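You operate a simulated robot arm through the tools that you are given. There is no shell and no other tool.

You are at the controls of a simulated robot arm. One attempt, no reset.

JOB
Run the block with the blue top through the patcher at 130 C.
Fine: lay it on the ribbed plate afterwards; the slide ends pulled out; the two blocks beside it and the dwell slider stay.

Only the result counts: the job must be done as asked and must still hold three seconds after the hand-in. Knocking over, shifting, dropping, spilling or breaking anything else fails it.

ROBOT AND FRAMES
A 6-joint arm with a two-finger parallel gripper, fixed in place. Base frame: the origin is at the foot of the arm, x ahead of it, y to its left, z up; the work surface is at about z = 800. Readings come in mm, degrees, newtons and seconds.
With the tool pointing down near the work surface it reaches from about 300 to 660 mm from the base axis. Its first joint turns from -115.0 to 115.0 degrees. Payload 3.43 kg.
Tool frame: the origin (TCP) lies between the finger pads and is the grasp point; the fingertips stand 34 mm ahead of it; z points along the fingers, y is the line along which they close. The gripper opens to 128 mm. The fingers are 24 mm wide and 12 mm thick; the gripper's body (48 by 130 mm) begins 96 mm behind the TCP.
Orientation is that of the tool frame in the base frame, as a unit quaternion [x, y, z, w]. With the fingers straight down and closing along the base's y, the tool's x points along the base's -x, its y along +y and its z along -z.

CONTROLS
- The arm moves only by the tool nudge_tool. Its arguments are lists of equal length, an entry for each row: "grip": the closure, from 0 (fully open) to 1 (shut); "translation": the shift along the tool's x, y, z in mm, a list of three; "rotation": the turn, a rotation vector about the tool's x, y, z in degrees, a list of three. In form: {"grip": [grip, ...], "translation": [[x, y, z], ...], "rotation": [[rx, ry, rz], ...]}. A call has 1 to 20 rows; each row shifts and turns the commanded pose from where the row before left it, along the tool's axes as they then stand. A row lasts 0.2 s, in which the tool goes at most 50 mm and 8.6 degrees; a call with a longer step from one row to the next is refused whole, and so is a gripper value outside its range. A pose out of reach is approached as far as the arm can. The call stops where the force on the tool passes 40 N (or 10 N more than at its start, if that is more) or the arm is blocked; 0.2 s more then pass. The fingers move at their own pace (about 153 mm/s each) and stop on an object; they squeeze with about 43 N. The grip force told is the motor's: it shows also when the fingers shut on nothing. Time passes only in rows, and 0.2 s behind the last, so rows that do not move let the fingers close. It gives the time, the measured TCP pose, the force on the tool (base axes), the opening and the grip force at its end, in the units of the frame above (readings bear some noise), with the torque about the TCP (base axes, N m) and any sound that the robot's microphone picked up, and new pictures: "show" is both (left out), scene, wrist or none.
- Cameras (640 x 400 px; columns grow to the right, rows downward): "scene" is fixed at [219, -650.2, 1368.3]; the picture's right is [0.98, -0.20, 0.00], its down [-0.17, -0.83, -0.53] and it looks along [0.11, 0.52, -0.85] (base axes); focal length 303 px, centre (320, 200). "wrist" rides on the gripper at [76, -11, -160] in the tool frame; the picture's right is [0.15, 0.99, 0.00], its down [-0.88, 0.13, -0.46] and it looks along [-0.45, 0.07, 0.89] (tool axes); focal length 234 px, centre (320, 200). There is no depth. A picture from a camera that has moved, and an enlarged one, comes with that camera's place and axes in the base frame and with its lens.
- slide_trunk(by): slides the trunk up (or, below 0, down) by that many mm; the arm rides with it, the base frame stays. It gives what a move gives, with no picture.
- inspect(camera, box): a new picture of the part [left, top, right, bottom] of that camera's present view, enlarged. The clock stands still meanwhile.
- hand_in(): hands the job in; it is judged then, once.

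Nothing tells you positions but the pictures and the camera data. Unless the task says otherwise, let go and move clear before handing in.

The tools are called after "Call:" as a command line: name --argument value ..., lists and objects as JSON in quotes. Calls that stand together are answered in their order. nudge_tool: Moves the arm, as the interface text tells. Its arguments: {"type":"object","properties":{"grip":{"type":"array"},"translation":{"type":"array"},"rotation":{"type":"array"},"show":{"type":"string","enum":["both","scene","wrist","none"]}},"required":["grip","translation","rotation"]} The other tools are called the same way: slide_trunk (by) slides the trunk up or down; inspect (camera, box) takes an enlarged picture of a part of a camera's view; hand_in () hands the job in.

At the start:

```text
t: 0.0
position: [250.8, -404.3, 1099.6]
tcp_rot: [0.0, 1.0, -0.001, 0.0]
wrist_force: [0.6, -0.6, -0.7]
wrist_torque: [-0.01, -0.01, -0.01]
opening: 128.1
grasp_force: 0.0
trunk travel left (down, up): [-850.0, 140.0]
```

scene: 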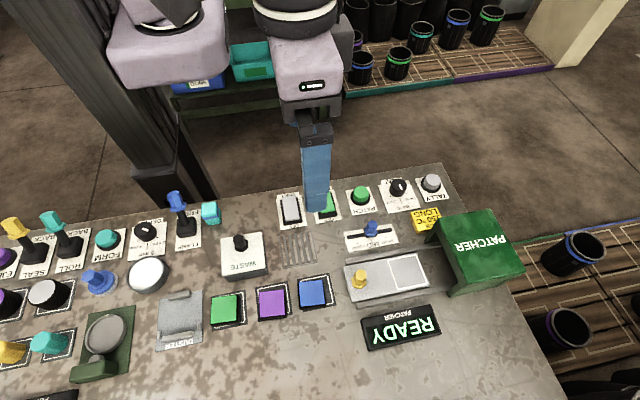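
wrist: 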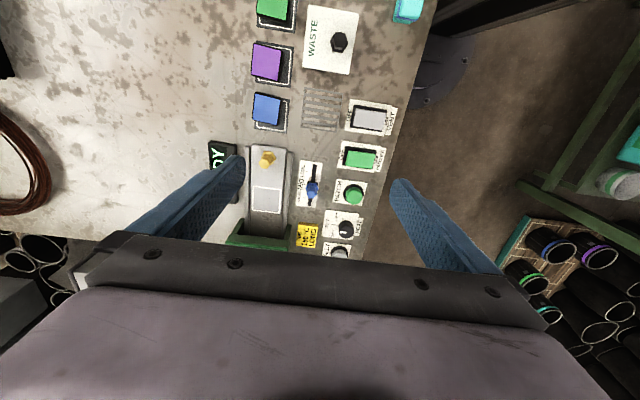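

I see a panel with a green PATCHER machine, a slide with a yellow knob, three blocks (green, purple, blue), a ribbed plate, and several controls. I'll zoom in on them before moving anything.

Call:
inspect --camera "scene" --box '[270, 160, 450, 272]'

Call:
inspect --camera "scene" --box '[330, 180, 540, 360]'

Call:
inspect --camera "scene" --box '[200, 220, 360, 340]'

Call:
inspect --camera "wrist" --box '[200, 60, 420, 260]'

```text
3.56 times, centred on (360, 216) of scene
camera zoom: at [219.0, -650.2, 1368.3], right [0.98, -0.2, 0.0], down [-0.17, -0.83, -0.53], along [0.11, 0.52, -0.85], focal length 1078 px, centre (178, 143)
```

zoom: 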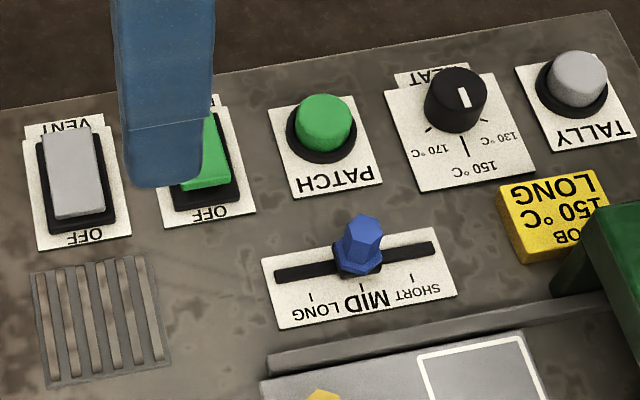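

```text
2.22 times, centred on (435, 270) of scene
camera zoom: at [219.0, -650.2, 1368.3], right [0.98, -0.2, 0.0], down [-0.17, -0.83, -0.53], along [0.11, 0.52, -0.85], focal length 674 px, centre (64, 44)
```

zoom: 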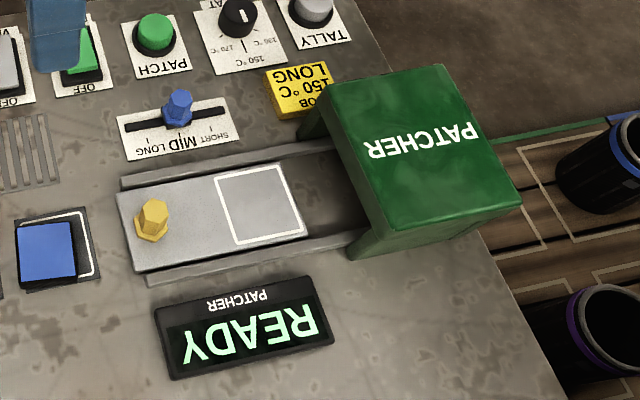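

```text
3.33 times, centred on (280, 280) of scene
camera zoom: at [219.0, -650.2, 1368.3], right [0.98, -0.2, 0.0], down [-0.17, -0.83, -0.53], along [0.11, 0.52, -0.85], focal length 1011 px, centre (453, -67)
```

zoom: 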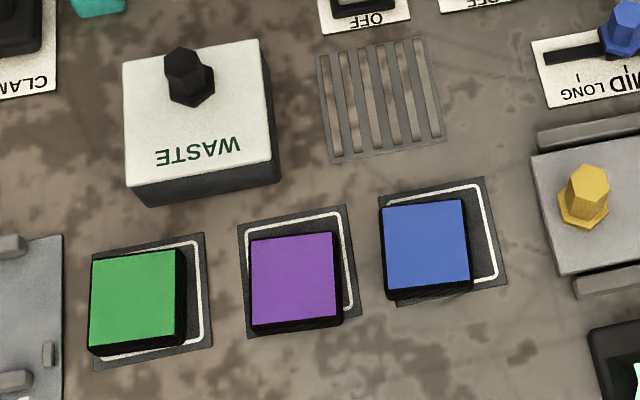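

```text
2.00 times, centred on (310, 160) of wrist
camera zoom: at [176.3, -413.8, 1259.4], right [-0.15, 0.99, 0.0], down [0.88, 0.13, 0.46], along [0.45, 0.07, -0.89], focal length 468 px, centre (340, 280)
```

zoom: 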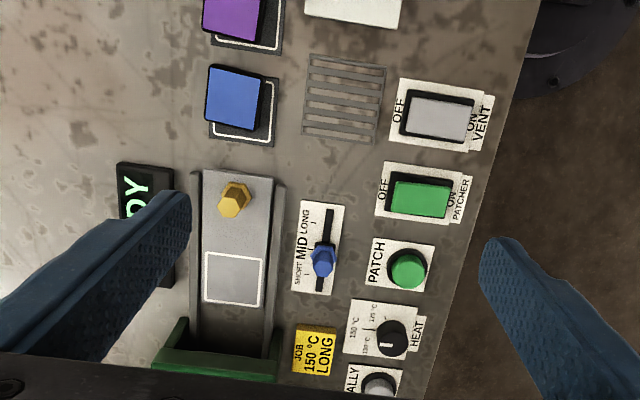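

The scene shows the slide out, the display reading READY, and a dwell slider at MID. I'll look closer at the heat knob, switches, display and slide to learn their states.

Call:
inspect --camera "scene" --box '[375, 170, 425, 205]'

Call:
inspect --camera "wrist" --box '[310, 190, 380, 270]'

Call:
inspect --camera "wrist" --box '[330, 90, 400, 180]'

Call:
inspect --camera "scene" --box '[0, 170, 210, 390]'

```text
11.43 times, centred on (400, 188) of scene
camera zoom: at [219.0, -650.2, 1368.3], right [0.98, -0.2, 0.0], down [-0.17, -0.83, -0.53], along [0.11, 0.52, -0.85], focal length 3466 px, centre (-594, 343)
```

zoom: 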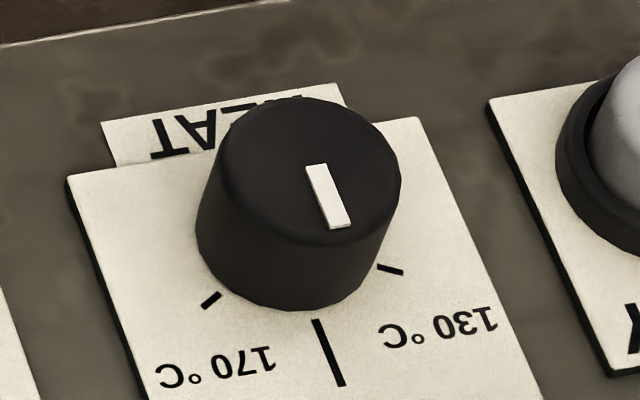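

```text
5.00 times, centred on (345, 230) of wrist
camera zoom: at [176.3, -413.8, 1259.4], right [-0.15, 0.99, 0.0], down [0.88, 0.13, 0.46], along [0.45, 0.07, -0.89], focal length 1171 px, centre (195, 50)
```

zoom: 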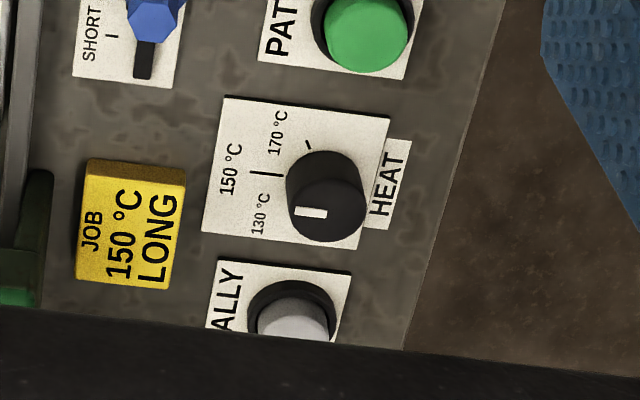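

```text
4.44 times, centred on (365, 135) of wrist
camera zoom: at [176.3, -413.8, 1259.4], right [-0.15, 0.99, 0.0], down [0.88, 0.13, 0.46], along [0.45, 0.07, -0.89], focal length 1041 px, centre (120, 489)
```

zoom: 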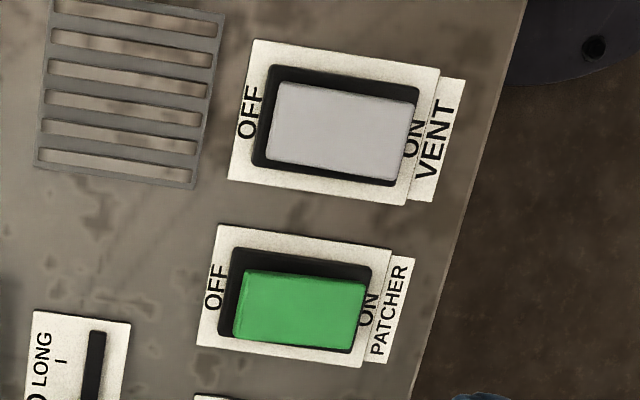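

```text
1.82 times, centred on (105, 280) of scene
camera zoom: at [219.0, -650.2, 1368.3], right [0.98, -0.2, 0.0], down [-0.17, -0.83, -0.53], along [0.11, 0.52, -0.85], focal length 551 px, centre (711, 54)
```

zoom: 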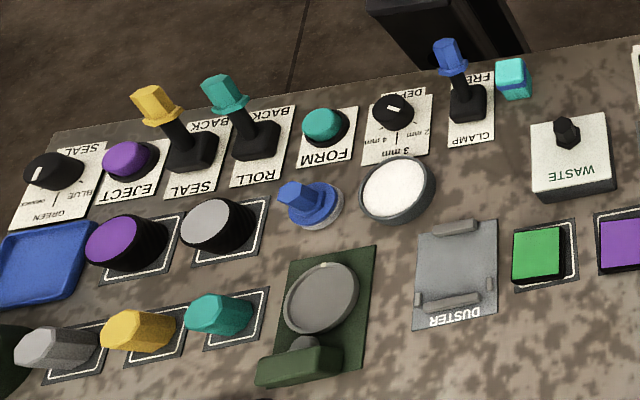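

The heat knob points at 150 °C and needs to go to 130 °C, and the display shows READY. I'll back the tool sideways for a clear look at the switches, the blue block and the ribbed plate.

Call:
nudge_tool --grip '[0, 0, 0, 0]' --translation '[[40, -22, 17], [40, -22, 17], [40, -22, 17], [0, 0, 0]]' --rotation '[[0, 0, 0], [0, 0, 0], [0, 0, 0], [0, 0, 0]]'

```text
t: 1.0
position: [129.0, -469.6, 1049.2]
tcp_rot: [0.0, 1.0, 0.0, 0.0]
wrist_force: [-0.2, -0.1, 0.0]
wrist_torque: [-0.02, 0.04, 0.01]
opening: 128.1
grasp_force: 0.0
trunk travel left (down, up): [-850.0, 140.0]
camera wrist: at [55.2, -479.2, 1208.6], right [-0.15, 0.99, 0.0], down [0.88, 0.13, 0.46], along [0.45, 0.07, -0.89], focal length 234 px, centre (320, 200)
```

scene: 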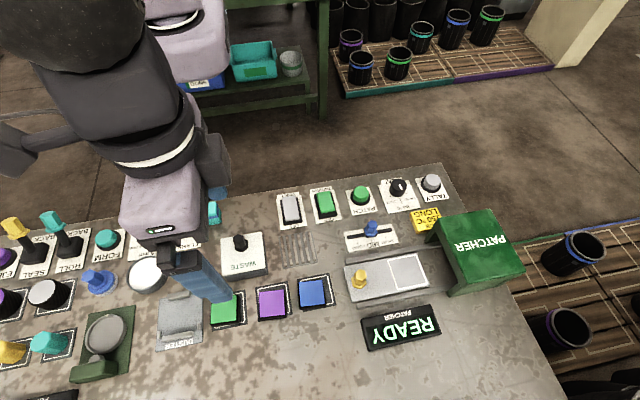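
wrist: 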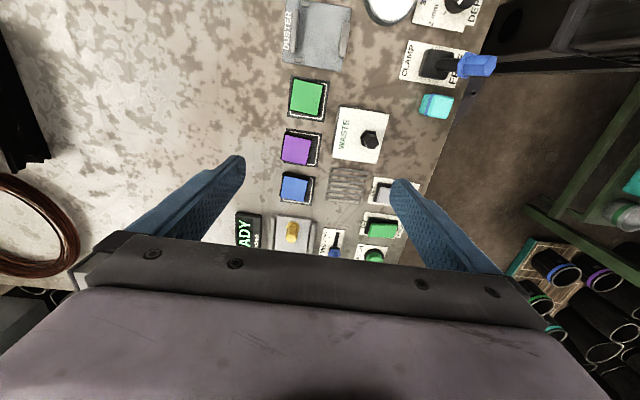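

Call:
inspect --camera "scene" --box '[272, 180, 348, 230]'

Call:
inspect --camera "wrist" --box '[265, 110, 375, 220]'

Call:
inspect --camera "scene" --box '[240, 220, 360, 330]'

Call:
inspect --camera "scene" --box '[330, 230, 450, 310]'

```text
8.00 times, centred on (310, 205) of scene
camera zoom: at [219.0, -650.2, 1368.3], right [0.98, -0.2, 0.0], down [-0.17, -0.83, -0.53], along [0.11, 0.52, -0.85], focal length 2426 px, centre (400, 160)
```

zoom: 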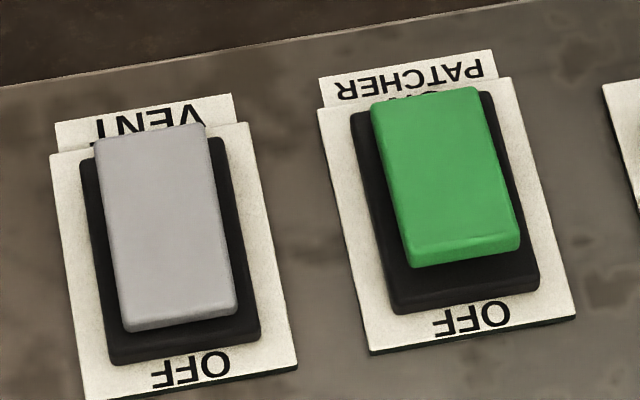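

```text
3.64 times, centred on (320, 165) of wrist
camera zoom: at [55.2, -479.2, 1208.6], right [-0.15, 0.99, 0.0], down [0.88, 0.13, 0.46], along [0.45, 0.07, -0.89], focal length 852 px, centre (320, 327)
```

zoom: 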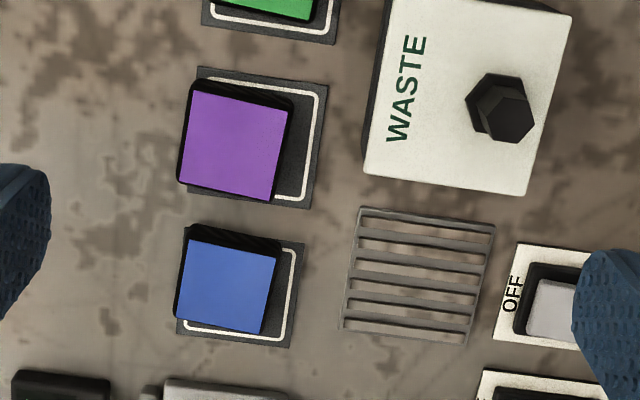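

```text
3.64 times, centred on (300, 275) of scene
camera zoom: at [219.0, -650.2, 1368.3], right [0.98, -0.2, 0.0], down [-0.17, -0.83, -0.53], along [0.11, 0.52, -0.85], focal length 1103 px, centre (393, -73)
```

zoom: 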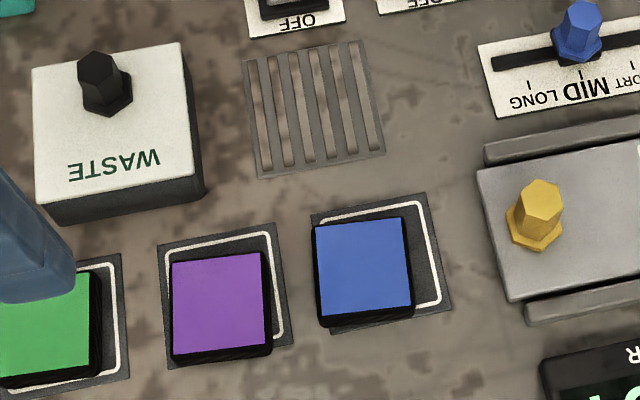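

```text
5.00 times, centred on (390, 270) of scene
camera zoom: at [219.0, -650.2, 1368.3], right [0.98, -0.2, 0.0], down [-0.17, -0.83, -0.53], along [0.11, 0.52, -0.85], focal length 1516 px, centre (-30, -150)
```

zoom: 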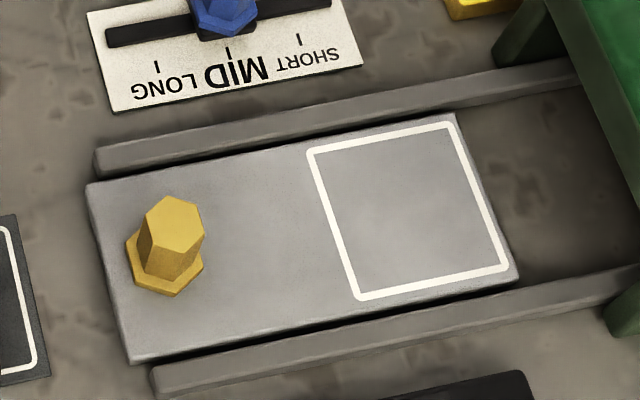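

The patcher switch is on, VENT is off, and the knob is at 150. I place the heat knob near (462, -315), the blue block near (233, -505), the slide square near (417, -500) and the ribbed plate near (223, -411). I'll move above the heat knob first.

Call:
nudge_tool --grip '[0.2, 0.4, 0.4, 0.4, 0.4, 0.4, 0.4, 0.4, 0.4]' --translation '[[-38.9, 17.5, 6], [-38.9, 17.5, 6], [-38.9, 17.5, 6], [-38.9, 17.5, 6], [-38.9, 17.5, 6], [-38.9, 17.5, 6], [-38.9, 17.5, 6], [-38.9, 17.5, 6], [0, 0, 0]]' --rotation '[[0, 0, 0], [0, 0, 0], [0, 0, 0], [0, 0, 0], [0, 0, 0], [0, 0, 0], [0, 0, 0], [0, 0, 0], [0, 0, 0]]'

```text
t: 3.0
position: [440.1, -328.6, 1001.5]
tcp_rot: [0.0, 1.0, 0.0, 0.0]
wrist_force: [-0.3, 0.4, -0.3]
wrist_torque: [0.05, 0.03, -0.01]
opening: 76.6
grasp_force: 0.1
trunk travel left (down, up): [-850.0, 140.0]
camera wrist: at [365.4, -339.1, 1161.0], right [-0.15, 0.99, 0.0], down [0.88, 0.13, 0.46], along [0.45, 0.07, -0.89], focal length 234 px, centre (320, 200)
```

scene: 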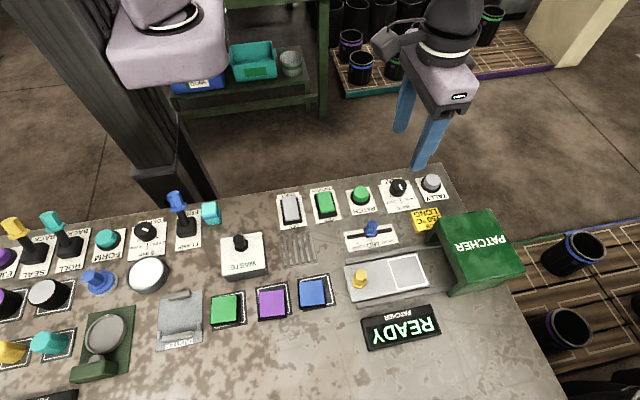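
wrist: 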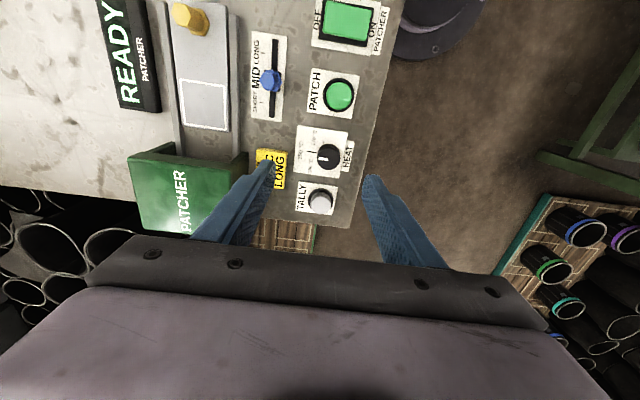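

The knob appears about 22 mm further in x and 15 mm in +y from the tool axis. I'll zoom in to refine this before descending.

Call:
inspect --camera "wrist" --box '[280, 120, 370, 220]'

Call:
inspect --camera "wrist" --box '[100, 0, 300, 130]'

```text
4.00 times, centred on (325, 170) of wrist
camera zoom: at [365.4, -339.1, 1161.0], right [-0.15, 0.99, 0.0], down [0.88, 0.13, 0.46], along [0.45, 0.07, -0.89], focal length 937 px, centre (300, 320)
```

zoom: 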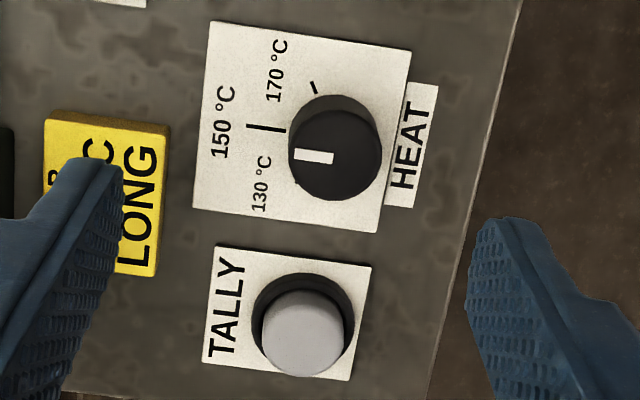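

```text
3.08 times, centred on (200, 65) of wrist
camera zoom: at [365.4, -339.1, 1161.0], right [-0.15, 0.99, 0.0], down [0.88, 0.13, 0.46], along [0.45, 0.07, -0.89], focal length 720 px, centre (689, 615)
```

zoom: 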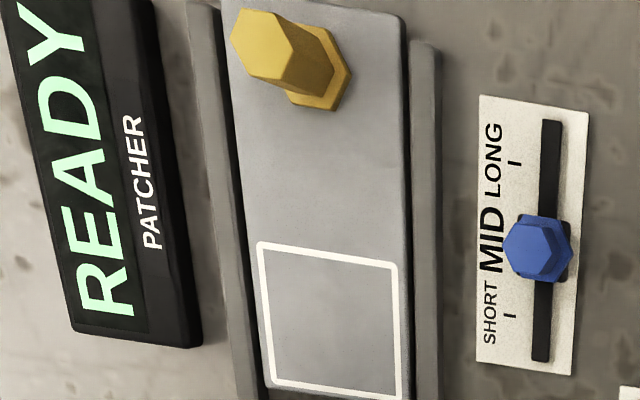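

Refined estimate: the knob is at about (465, -311) with its top near z=820. I'll descend to z≈880 above it and re-check.

Call:
nudge_tool --grip '[0.45, 0.5, 0.5, 0.5]' --translation '[[-12, 8.5, 40], [-12.4, 8.5, 40], [0, 0, 41.5], [0, 0, 0]]' --rotation '[[0, 0, 0], [0, 0, 0], [0, 0, 0], [0, 0, 0]]'

Call:
inspect --camera "wrist" --box '[260, 110, 380, 200]'

Call:
inspect --camera "scene" --box '[360, 140, 450, 210]'

```text
t: 4.0
position: [465.0, -314.2, 879.2]
tcp_rot: [-0.001, 1.0, 0.0, 0.0]
wrist_force: [-0.5, 0.0, -0.9]
wrist_torque: [0.0, -0.04, 0.01]
opening: 63.9
grasp_force: 0.0
trunk travel left (down, up): [-850.0, 140.0]
camera wrist: at [389.5, -324.4, 1040.0], right [-0.15, 0.99, 0.0], down [0.88, 0.13, 0.46], along [0.45, 0.07, -0.89], focal length 234 px, centre (320, 200)
```

scene: 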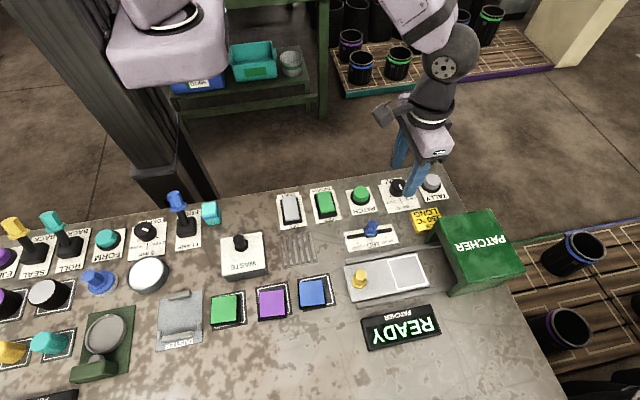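
wrist: 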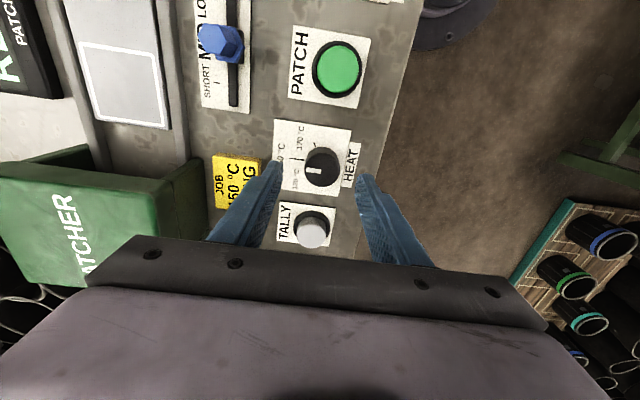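

```text
4.44 times, centred on (320, 155) of wrist
camera zoom: at [389.5, -324.4, 1040.0], right [-0.15, 0.99, 0.0], down [0.88, 0.13, 0.46], along [0.45, 0.07, -0.89], focal length 1041 px, centre (320, 400)
```

zoom: 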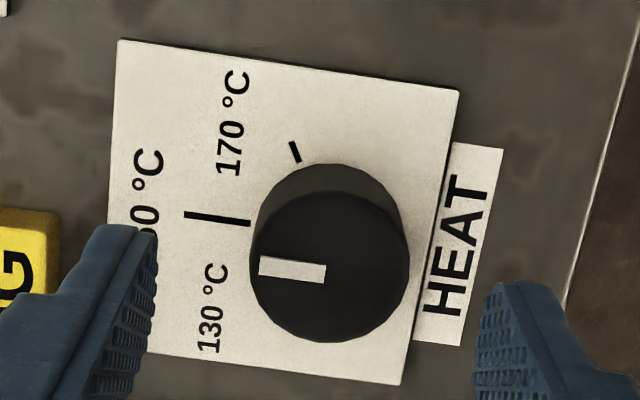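

```text
5.71 times, centred on (405, 175) of scene
camera zoom: at [219.0, -650.2, 1368.3], right [0.98, -0.2, 0.0], down [-0.17, -0.83, -0.53], along [0.11, 0.52, -0.85], focal length 1733 px, centre (-166, 343)
```

zoom: 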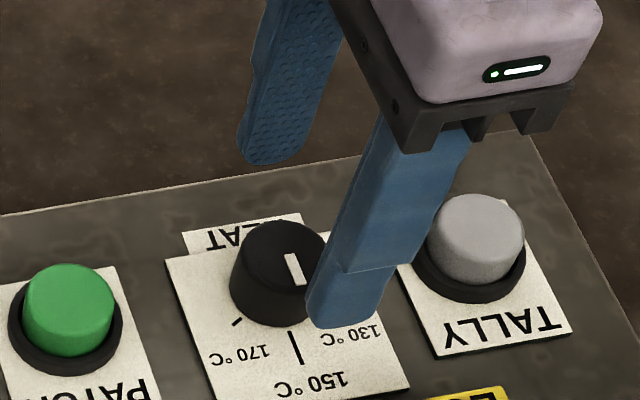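

The knob sits about 3 mm further in x and 2.5 mm in +y. I'll correct that, descend so the tips straddle it, and close.

Call:
nudge_tool --grip '[0.5, 0.5, 0.5, 0.5]' --translation '[[-3, 2.5, 0], [0, 0, 20], [0, 0, 18], [0, 0, 0]]' --rotation '[[0, 0, 0], [0, 0, 0], [0, 0, 0], [0, 0, 0]]'

Call:
inspect --camera "wrist" --box '[260, 110, 380, 220]'

Call:
inspect --camera "scene" --box '[360, 140, 450, 210]'

```text
t: 5.0
position: [470.2, -312.7, 842.1]
tcp_rot: [0.0, 1.0, 0.0, 0.0]
wrist_force: [0.2, 1.1, -0.1]
wrist_torque: [-0.02, -0.01, 0.01]
opening: 64.1
grasp_force: 0.0
trunk travel left (down, up): [-850.0, 140.0]
camera wrist: at [395.0, -322.6, 1001.6], right [-0.15, 0.99, 0.0], down [0.88, 0.13, 0.46], along [0.45, 0.07, -0.89], focal length 234 px, centre (320, 200)
```

scene: 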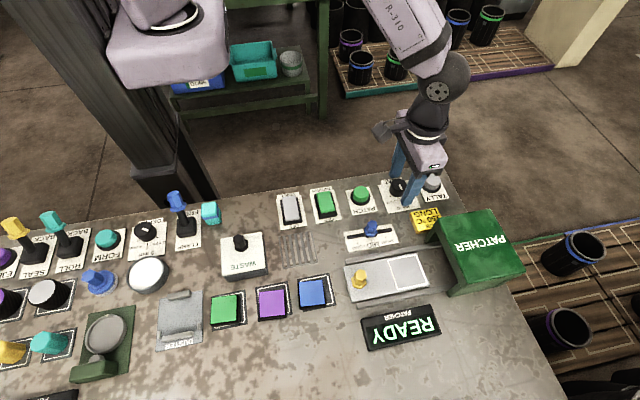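
wrist: 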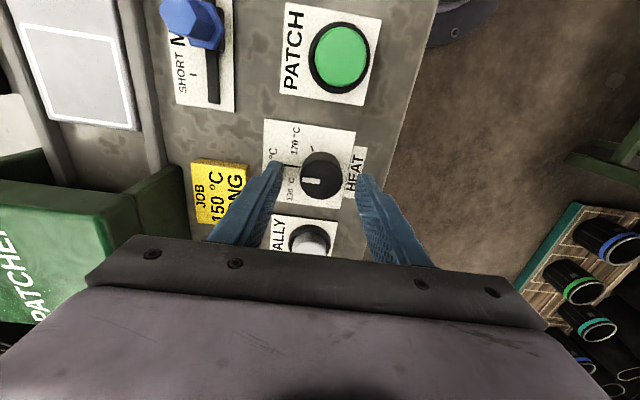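

```text
3.64 times, centred on (320, 165) of wrist
camera zoom: at [395.0, -322.6, 1001.6], right [-0.15, 0.99, 0.0], down [0.88, 0.13, 0.46], along [0.45, 0.07, -0.89], focal length 852 px, centre (320, 327)
```

zoom: 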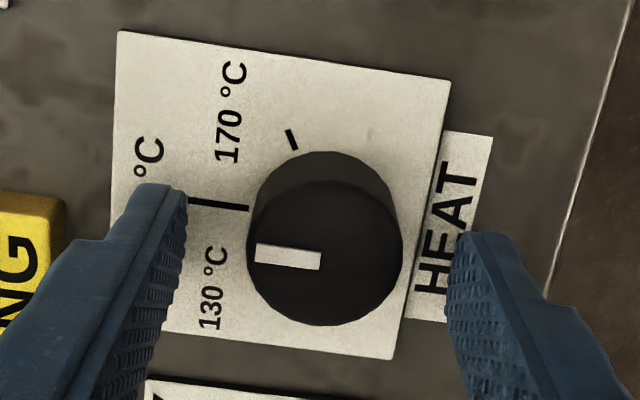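

```text
5.71 times, centred on (405, 175) of scene
camera zoom: at [219.0, -650.2, 1368.3], right [0.98, -0.2, 0.0], down [-0.17, -0.83, -0.53], along [0.11, 0.52, -0.85], focal length 1733 px, centre (-166, 343)
```

zoom: 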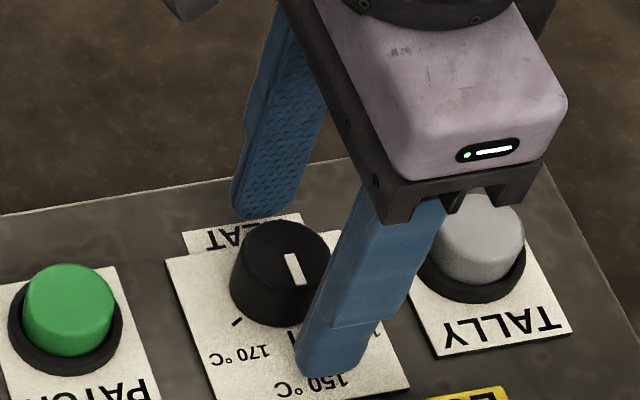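

The tips straddle the knob at about z=808. After a final small centring I'll close on it.

Call:
nudge_tool --grip '[0.5, 0.6, 0.85, 0.85, 0.85]' --translation '[[1.7, 1.5, 2], [0, 0, 0], [0, 0, 0], [0, 0, 0], [0, 0, 0]]' --rotation '[[0, 0, 0], [0, 0, 0], [0, 0, 0], [0, 0, 0], [0, 0, 0]]'

Call:
inspect --camera "wrist" --box '[260, 110, 380, 220]'

```text
t: 6.2
position: [468.5, -311.2, 840.1]
tcp_rot: [0.0, 1.0, -0.001, 0.001]
wrist_force: [-1.7, -13.5, -0.6]
wrist_torque: [-0.66, 0.31, 0.08]
opening: 33.9
grasp_force: 45.2
trunk travel left (down, up): [-850.0, 140.0]
camera wrist: at [392.8, -322.2, 999.9], right [-0.15, 0.99, 0.0], down [0.88, 0.13, 0.46], along [0.45, 0.07, -0.89], focal length 234 px, centre (320, 200)
```

scene: 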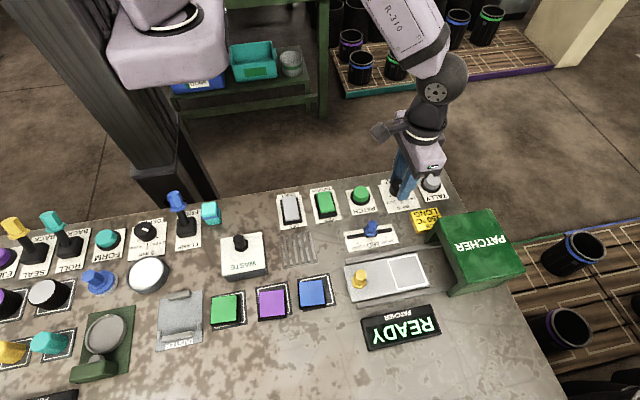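
wrist: 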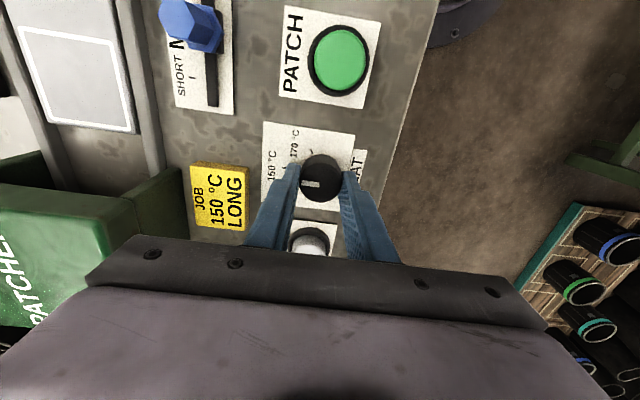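

```text
3.64 times, centred on (320, 165) of wrist
camera zoom: at [392.8, -322.2, 999.9], right [-0.15, 0.99, 0.0], down [0.88, 0.13, 0.46], along [0.45, 0.07, -0.89], focal length 852 px, centre (320, 327)
```

zoom: 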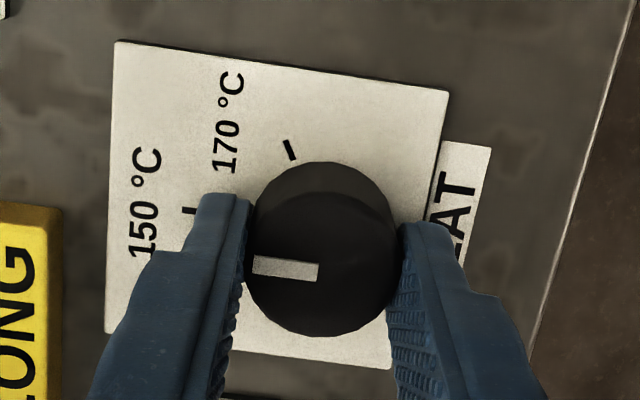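

The knob is gripped, with a slight side load that I'll relax by 1 mm. Next I turn it counter-clockwise seen from above, which is negative about tool z, from 150 toward 130.

Call:
nudge_tool --grip '[0.85, 0.85, 0.85, 0.85, 0.85, 0.85]' --translation '[[0, -1, 0], [0, 0, 0], [0, 0, 0], [0, 0, 0], [0, 0, 0], [0, 0, 0]]' --rotation '[[0, 0, 0], [0, 0, -8], [0, 0, -8], [0, 0, -8], [0, 0, -8], [0, 0, 0]]'

Call:
inspect --camera "wrist" --box '[260, 110, 380, 220]'

Call:
inspect --camera "scene" --box '[360, 140, 450, 210]'

```text
t: 7.6
position: [467.5, -310.5, 840.3]
tcp_rot: [-0.277, 0.961, -0.002, 0.002]
wrist_force: [-1.2, -10.9, 20.7]
wrist_torque: [-0.21, 1.23, 0.02]
opening: 34.1
grasp_force: 44.5
trunk travel left (down, up): [-850.0, 140.0]
camera wrist: at [409.5, -359.1, 999.9], right [-0.65, 0.76, 0.0], down [0.67, 0.58, 0.46], along [0.35, 0.3, -0.89], focal length 234 px, centre (320, 200)
```

scene: 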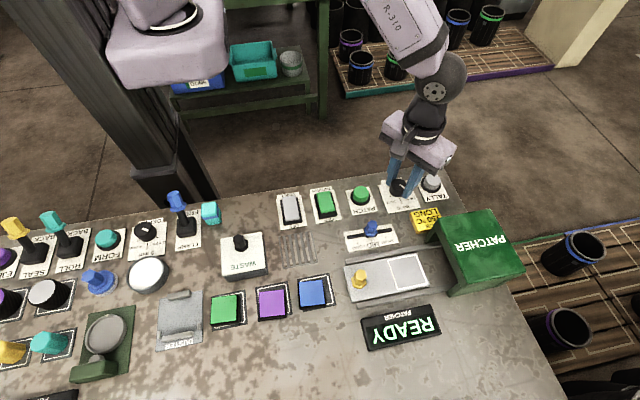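
wrist: 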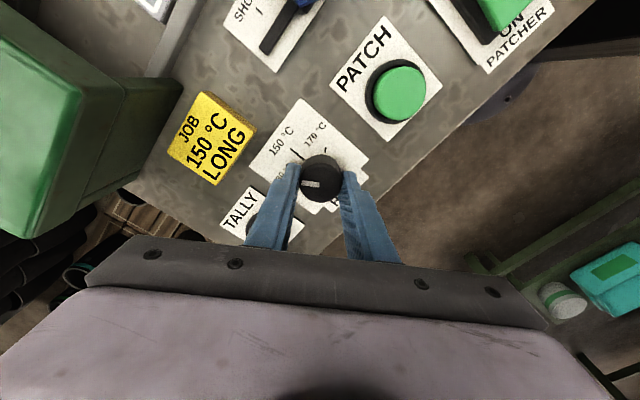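

```text
3.64 times, centred on (320, 165) of wrist
camera zoom: at [409.5, -359.1, 999.9], right [-0.65, 0.76, 0.0], down [0.67, 0.58, 0.46], along [0.35, 0.3, -0.89], focal length 852 px, centre (320, 327)
```

zoom: 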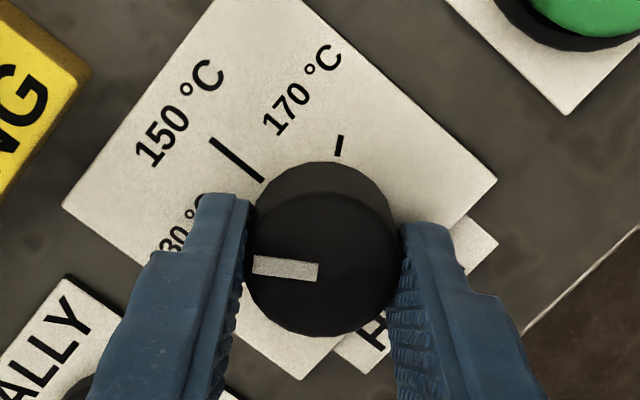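

```text
5.71 times, centred on (405, 175) of scene
camera zoom: at [219.0, -650.2, 1368.3], right [0.98, -0.2, 0.0], down [-0.17, -0.83, -0.53], along [0.11, 0.52, -0.85], focal length 1733 px, centre (-166, 343)
```

zoom: 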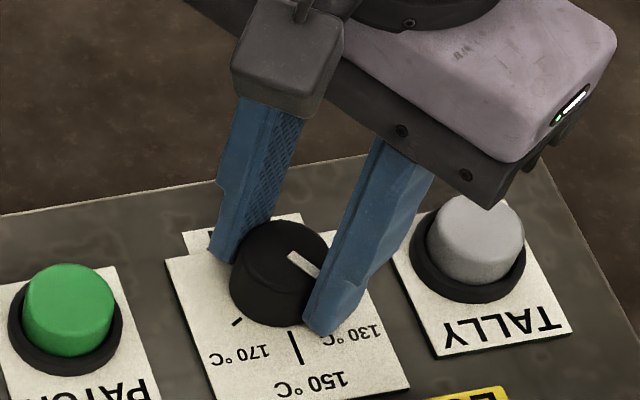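

The knob follows the fingers and the 130 mark lies 60° from the 150 mark. I'll turn another 28°.

Call:
nudge_tool --grip '[0.85, 0.85, 0.85, 0.85, 0.85, 0.85]' --translation '[[0, 0, -1], [0, 0, 0], [0, 0, 0], [0, 0, 0], [0, 0, 0], [0, 0, 0]]' --rotation '[[0, 0, 0], [0, 0, -7], [0, 0, -7], [0, 0, -7], [0, 0, -7], [0, 0, 0]]'

Call:
inspect --camera "wrist" --box '[260, 110, 380, 220]'

Call:
inspect --camera "scene" --box '[360, 140, 450, 210]'

```text
t: 9.0
position: [466.8, -309.1, 840.0]
tcp_rot: [-0.501, 0.866, 0.002, 0.0]
wrist_force: [-4.8, -5.9, 10.4]
wrist_torque: [0.36, -0.58, -0.14]
opening: 34.1
grasp_force: 45.1
trunk travel left (down, up): [-850.0, 140.0]
camera wrist: at [439.3, -380.1, 999.8], right [-0.93, 0.37, 0.0], down [0.33, 0.83, 0.46], along [0.17, 0.43, -0.89], focal length 234 px, centre (320, 200)
```

scene: 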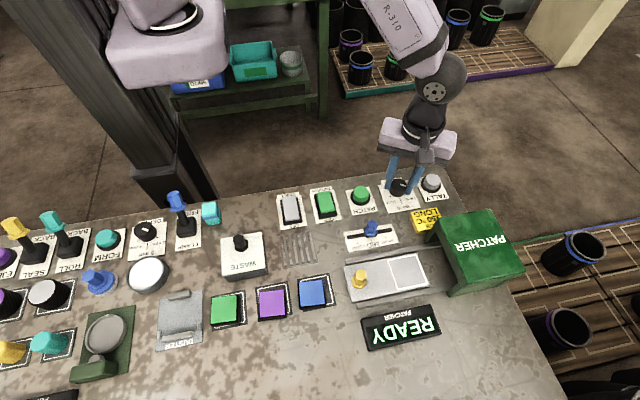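
wrist: 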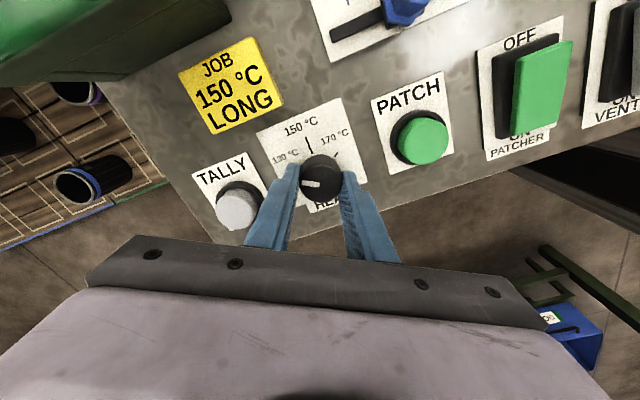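

```text
3.64 times, centred on (320, 165) of wrist
camera zoom: at [439.3, -380.1, 999.8], right [-0.93, 0.37, 0.0], down [0.33, 0.83, 0.46], along [0.17, 0.43, -0.89], focal length 852 px, centre (320, 327)
```

zoom: 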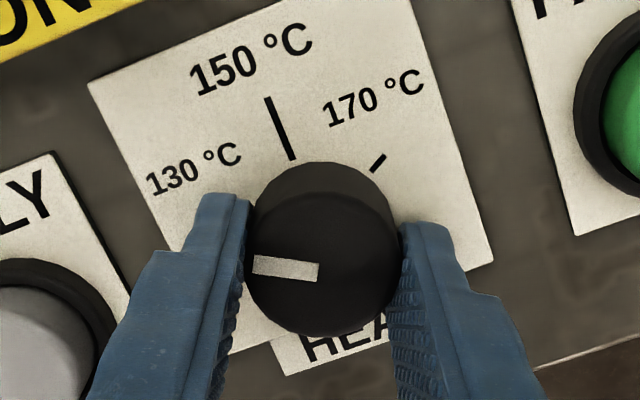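

```text
5.71 times, centred on (405, 175) of scene
camera zoom: at [219.0, -650.2, 1368.3], right [0.98, -0.2, 0.0], down [-0.17, -0.83, -0.53], along [0.11, 0.52, -0.85], focal length 1733 px, centre (-166, 343)
```

zoom: 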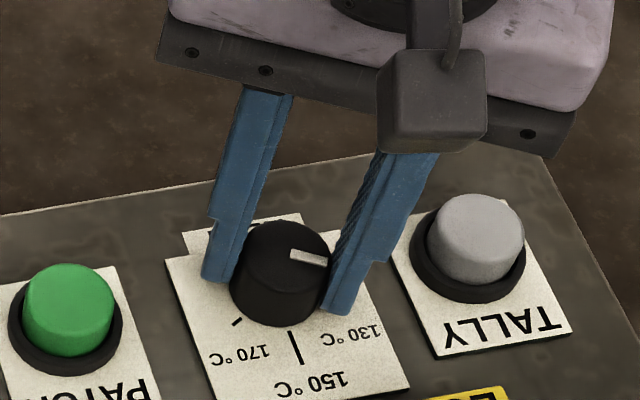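

The pointer now aims toward the 130 mark. I'll release with a small opening, rise straight up, and check.

Call:
nudge_tool --grip '[0.66, 0.66, 0.66, 0.66, 0.66, 0.66, 0.66]' --translation '[[0, 0, 0], [0, 0, 0], [0, 0, -10], [0, 0, -30], [0, 0, -40], [0, 0, -40], [0, 0, 0]]' --rotation '[[0, 0, 0], [0, 0, 0], [0, 0, 0], [0, 0, 0], [0, 0, 0], [0, 0, 0], [0, 0, 0]]'

Call:
inspect --camera "scene" --box '[360, 150, 450, 220]'

Call:
inspect --camera "wrist" --box '[260, 90, 400, 210]'

```text
t: 10.6
position: [468.2, -309.7, 959.7]
tcp_rot: [-0.5, 0.866, 0.001, -0.001]
wrist_force: [-0.4, 0.1, 0.6]
wrist_torque: [-0.02, 0.0, 0.02]
opening: 43.6
grasp_force: 0.1
trunk travel left (down, up): [-850.0, 140.0]
camera wrist: at [442.1, -379.4, 1121.0], right [-0.93, 0.37, 0.0], down [0.33, 0.83, 0.46], along [0.17, 0.42, -0.89], focal length 234 px, centre (320, 200)
```

scene: 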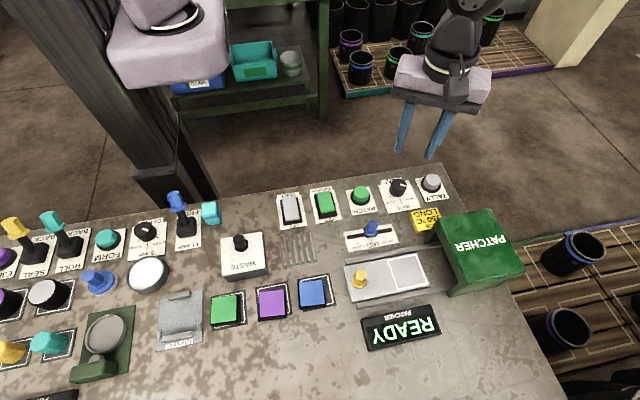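
wrist: 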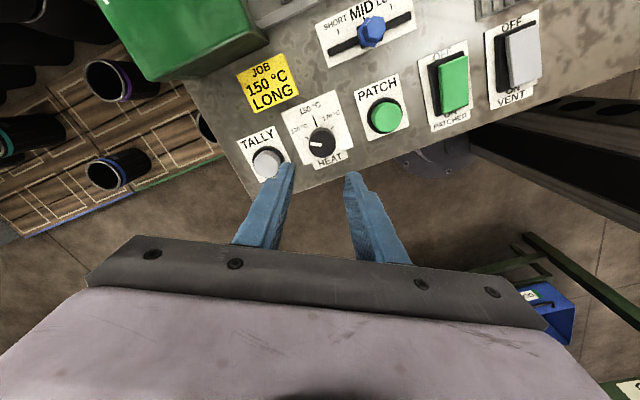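

```text
5.71 times, centred on (405, 185) of scene
camera zoom: at [219.0, -650.2, 1368.3], right [0.98, -0.2, 0.0], down [-0.17, -0.83, -0.53], along [0.11, 0.52, -0.85], focal length 1733 px, centre (-166, 286)
```

zoom: 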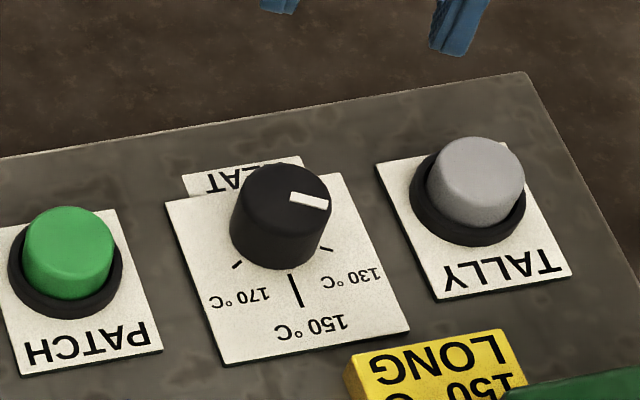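

```text
3.33 times, centred on (330, 150) of wrist
camera zoom: at [442.1, -379.4, 1121.0], right [-0.93, 0.37, 0.0], down [0.33, 0.83, 0.46], along [0.17, 0.42, -0.89], focal length 781 px, centre (287, 367)
```

zoom: 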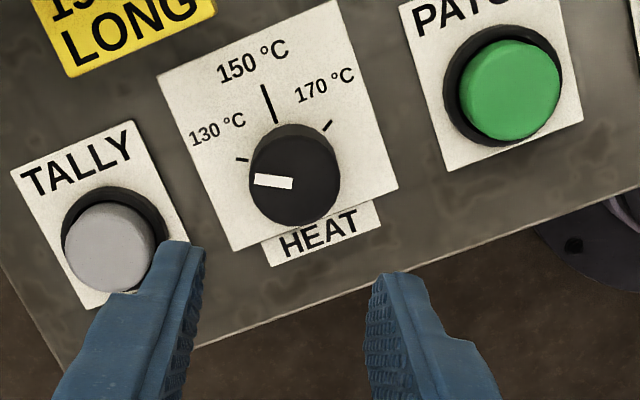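

The knob now reads 130 °C. I'll rotate the tool back and travel above the blue block.

Call:
nudge_tool --grip '[0.4, 0.4, 0.4, 0.4, 0.4, 0.4, 0.4, 0.4, 0.4, 0.4, 0.4, 0.4, 0.4, 0.4, 0.4, 0.4]' --translation '[[0, 0, 0], [0, 0, 0], [0, 0, 0], [0, 0, 0], [0, 0, 0], [0, 0, 0], [0, 0, 0], [0, 0, 0], [33.6, -27.7, 0], [33.6, -27.7, 0], [33.6, -27.7, 0], [33.6, -27.7, 0], [33.6, -27.7, 0], [33.6, -27.7, 0], [33.6, -27.7, 0], [0, 0, 0]]' --rotation '[[0, 0, 7.5], [0, 0, 7.5], [0, 0, 7.5], [0, 0, 7.5], [0, 0, 7.5], [0, 0, 7.5], [0, 0, 7.5], [0, 0, 7.5], [0, 0, 0], [0, 0, 0], [0, 0, 0], [0, 0, 0], [0, 0, 0], [0, 0, 0], [0, 0, 0], [0, 0, 0]]'

Call:
inspect --camera "wrist" --box '[240, 80, 400, 200]'

Call:
inspect --camera "scene" --box '[350, 230, 450, 360]'

```text
t: 14.0
position: [233.1, -498.8, 963.2]
tcp_rot: [0.0, 1.0, 0.0, -0.001]
wrist_force: [1.0, 0.1, 0.4]
wrist_torque: [-0.03, 0.04, 0.01]
opening: 77.0
grasp_force: 0.0
trunk travel left (down, up): [-850.0, 140.0]
camera wrist: at [158.3, -510.2, 1123.1], right [-0.15, 0.99, 0.0], down [0.88, 0.13, 0.46], along [0.45, 0.07, -0.89], focal length 234 px, centre (320, 200)
```

scene: 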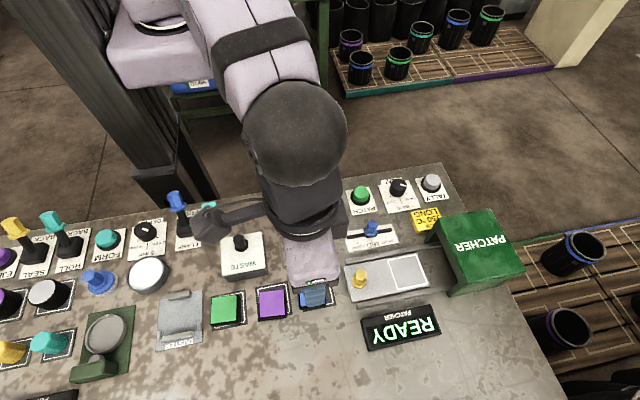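
wrist: 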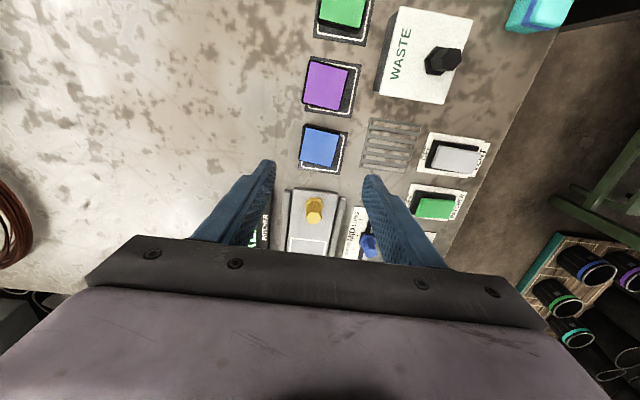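

```text
3.33 times, centred on (320, 140) of wrist
camera zoom: at [158.3, -510.2, 1123.1], right [-0.15, 0.99, 0.0], down [0.88, 0.13, 0.46], along [0.45, 0.07, -0.89], focal length 781 px, centre (320, 400)
```

zoom: 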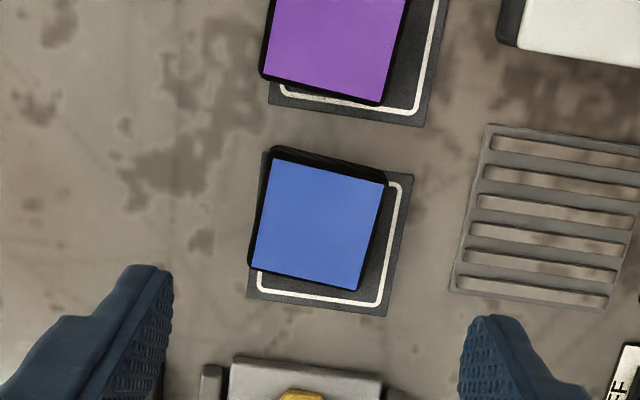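

```text
3.08 times, centred on (400, 295) of scene
camera zoom: at [219.0, -650.2, 1368.3], right [0.98, -0.2, 0.0], down [-0.17, -0.83, -0.53], along [0.11, 0.52, -0.85], focal length 933 px, centre (74, -92)
```

zoom: 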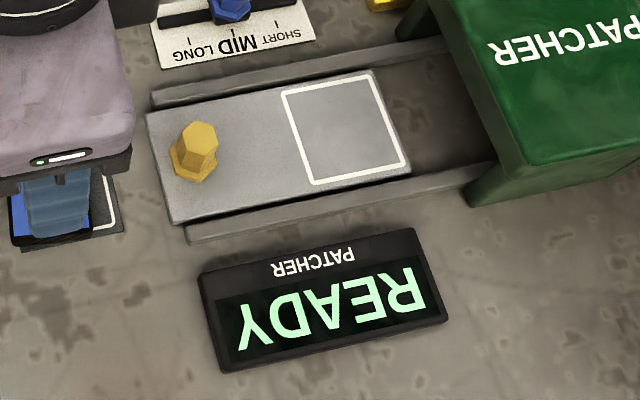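

The blue block is centred under the tool, about 42 mm wide, and turned about -5.4°. I'll match that yaw and descend part way to judge its height.

Call:
nudge_tool --grip '[0.4, 0.4, 0.4, 0.4]' --translation '[[-1.2, 0, 0], [0, 0, 45], [0, 0, 40], [0, 0, 0]]' --rotation '[[0, 0, 5.4], [0, 0, 0], [0, 0, 0], [0, 0, 0]]'

Call:
inspect --camera "wrist" --box '[240, 90, 400, 210]'

Call:
inspect --camera "scene" --box '[270, 250, 370, 320]'

```text
t: 15.0
position: [232.9, -502.3, 875.8]
tcp_rot: [0.045, 0.999, 0.0, 0.0]
wrist_force: [-0.7, 0.5, -0.2]
wrist_torque: [0.0, -0.03, 0.02]
opening: 76.9
grasp_force: 0.0
trunk travel left (down, up): [-850.0, 140.0]
camera wrist: at [156.4, -504.7, 1036.2], right [-0.05, 1.0, 0.0], down [0.89, 0.05, 0.46], along [0.46, 0.02, -0.89], focal length 234 px, centre (320, 200)
```

scene: 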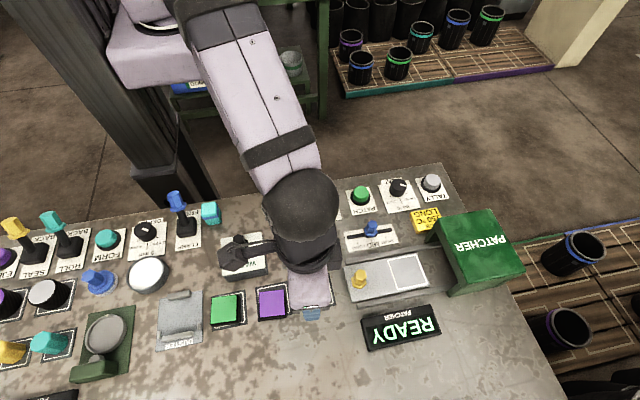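
wrist: 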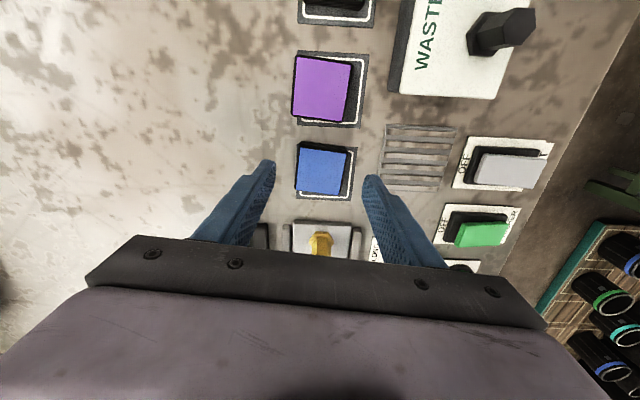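

```text
3.33 times, centred on (320, 150) of wrist
camera zoom: at [156.4, -504.7, 1036.2], right [-0.05, 1.0, 0.0], down [0.89, 0.05, 0.46], along [0.46, 0.02, -0.89], focal length 781 px, centre (320, 367)
```

zoom: 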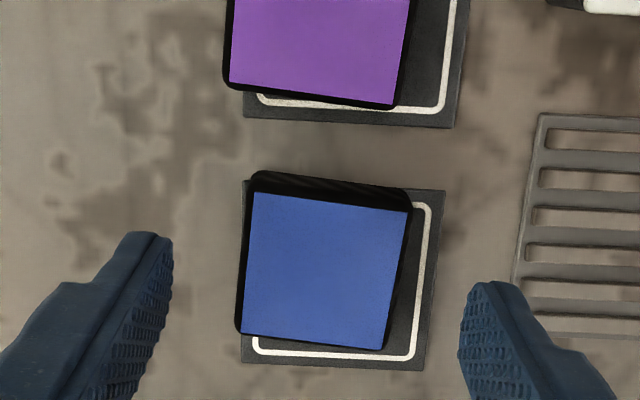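

```text
5.71 times, centred on (320, 285) of scene
camera zoom: at [219.0, -650.2, 1368.3], right [0.98, -0.2, 0.0], down [-0.17, -0.83, -0.53], along [0.11, 0.52, -0.85], focal length 1733 px, centre (320, -286)
```

zoom: 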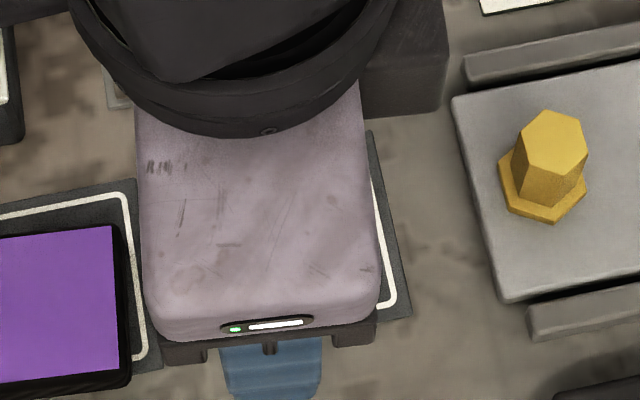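

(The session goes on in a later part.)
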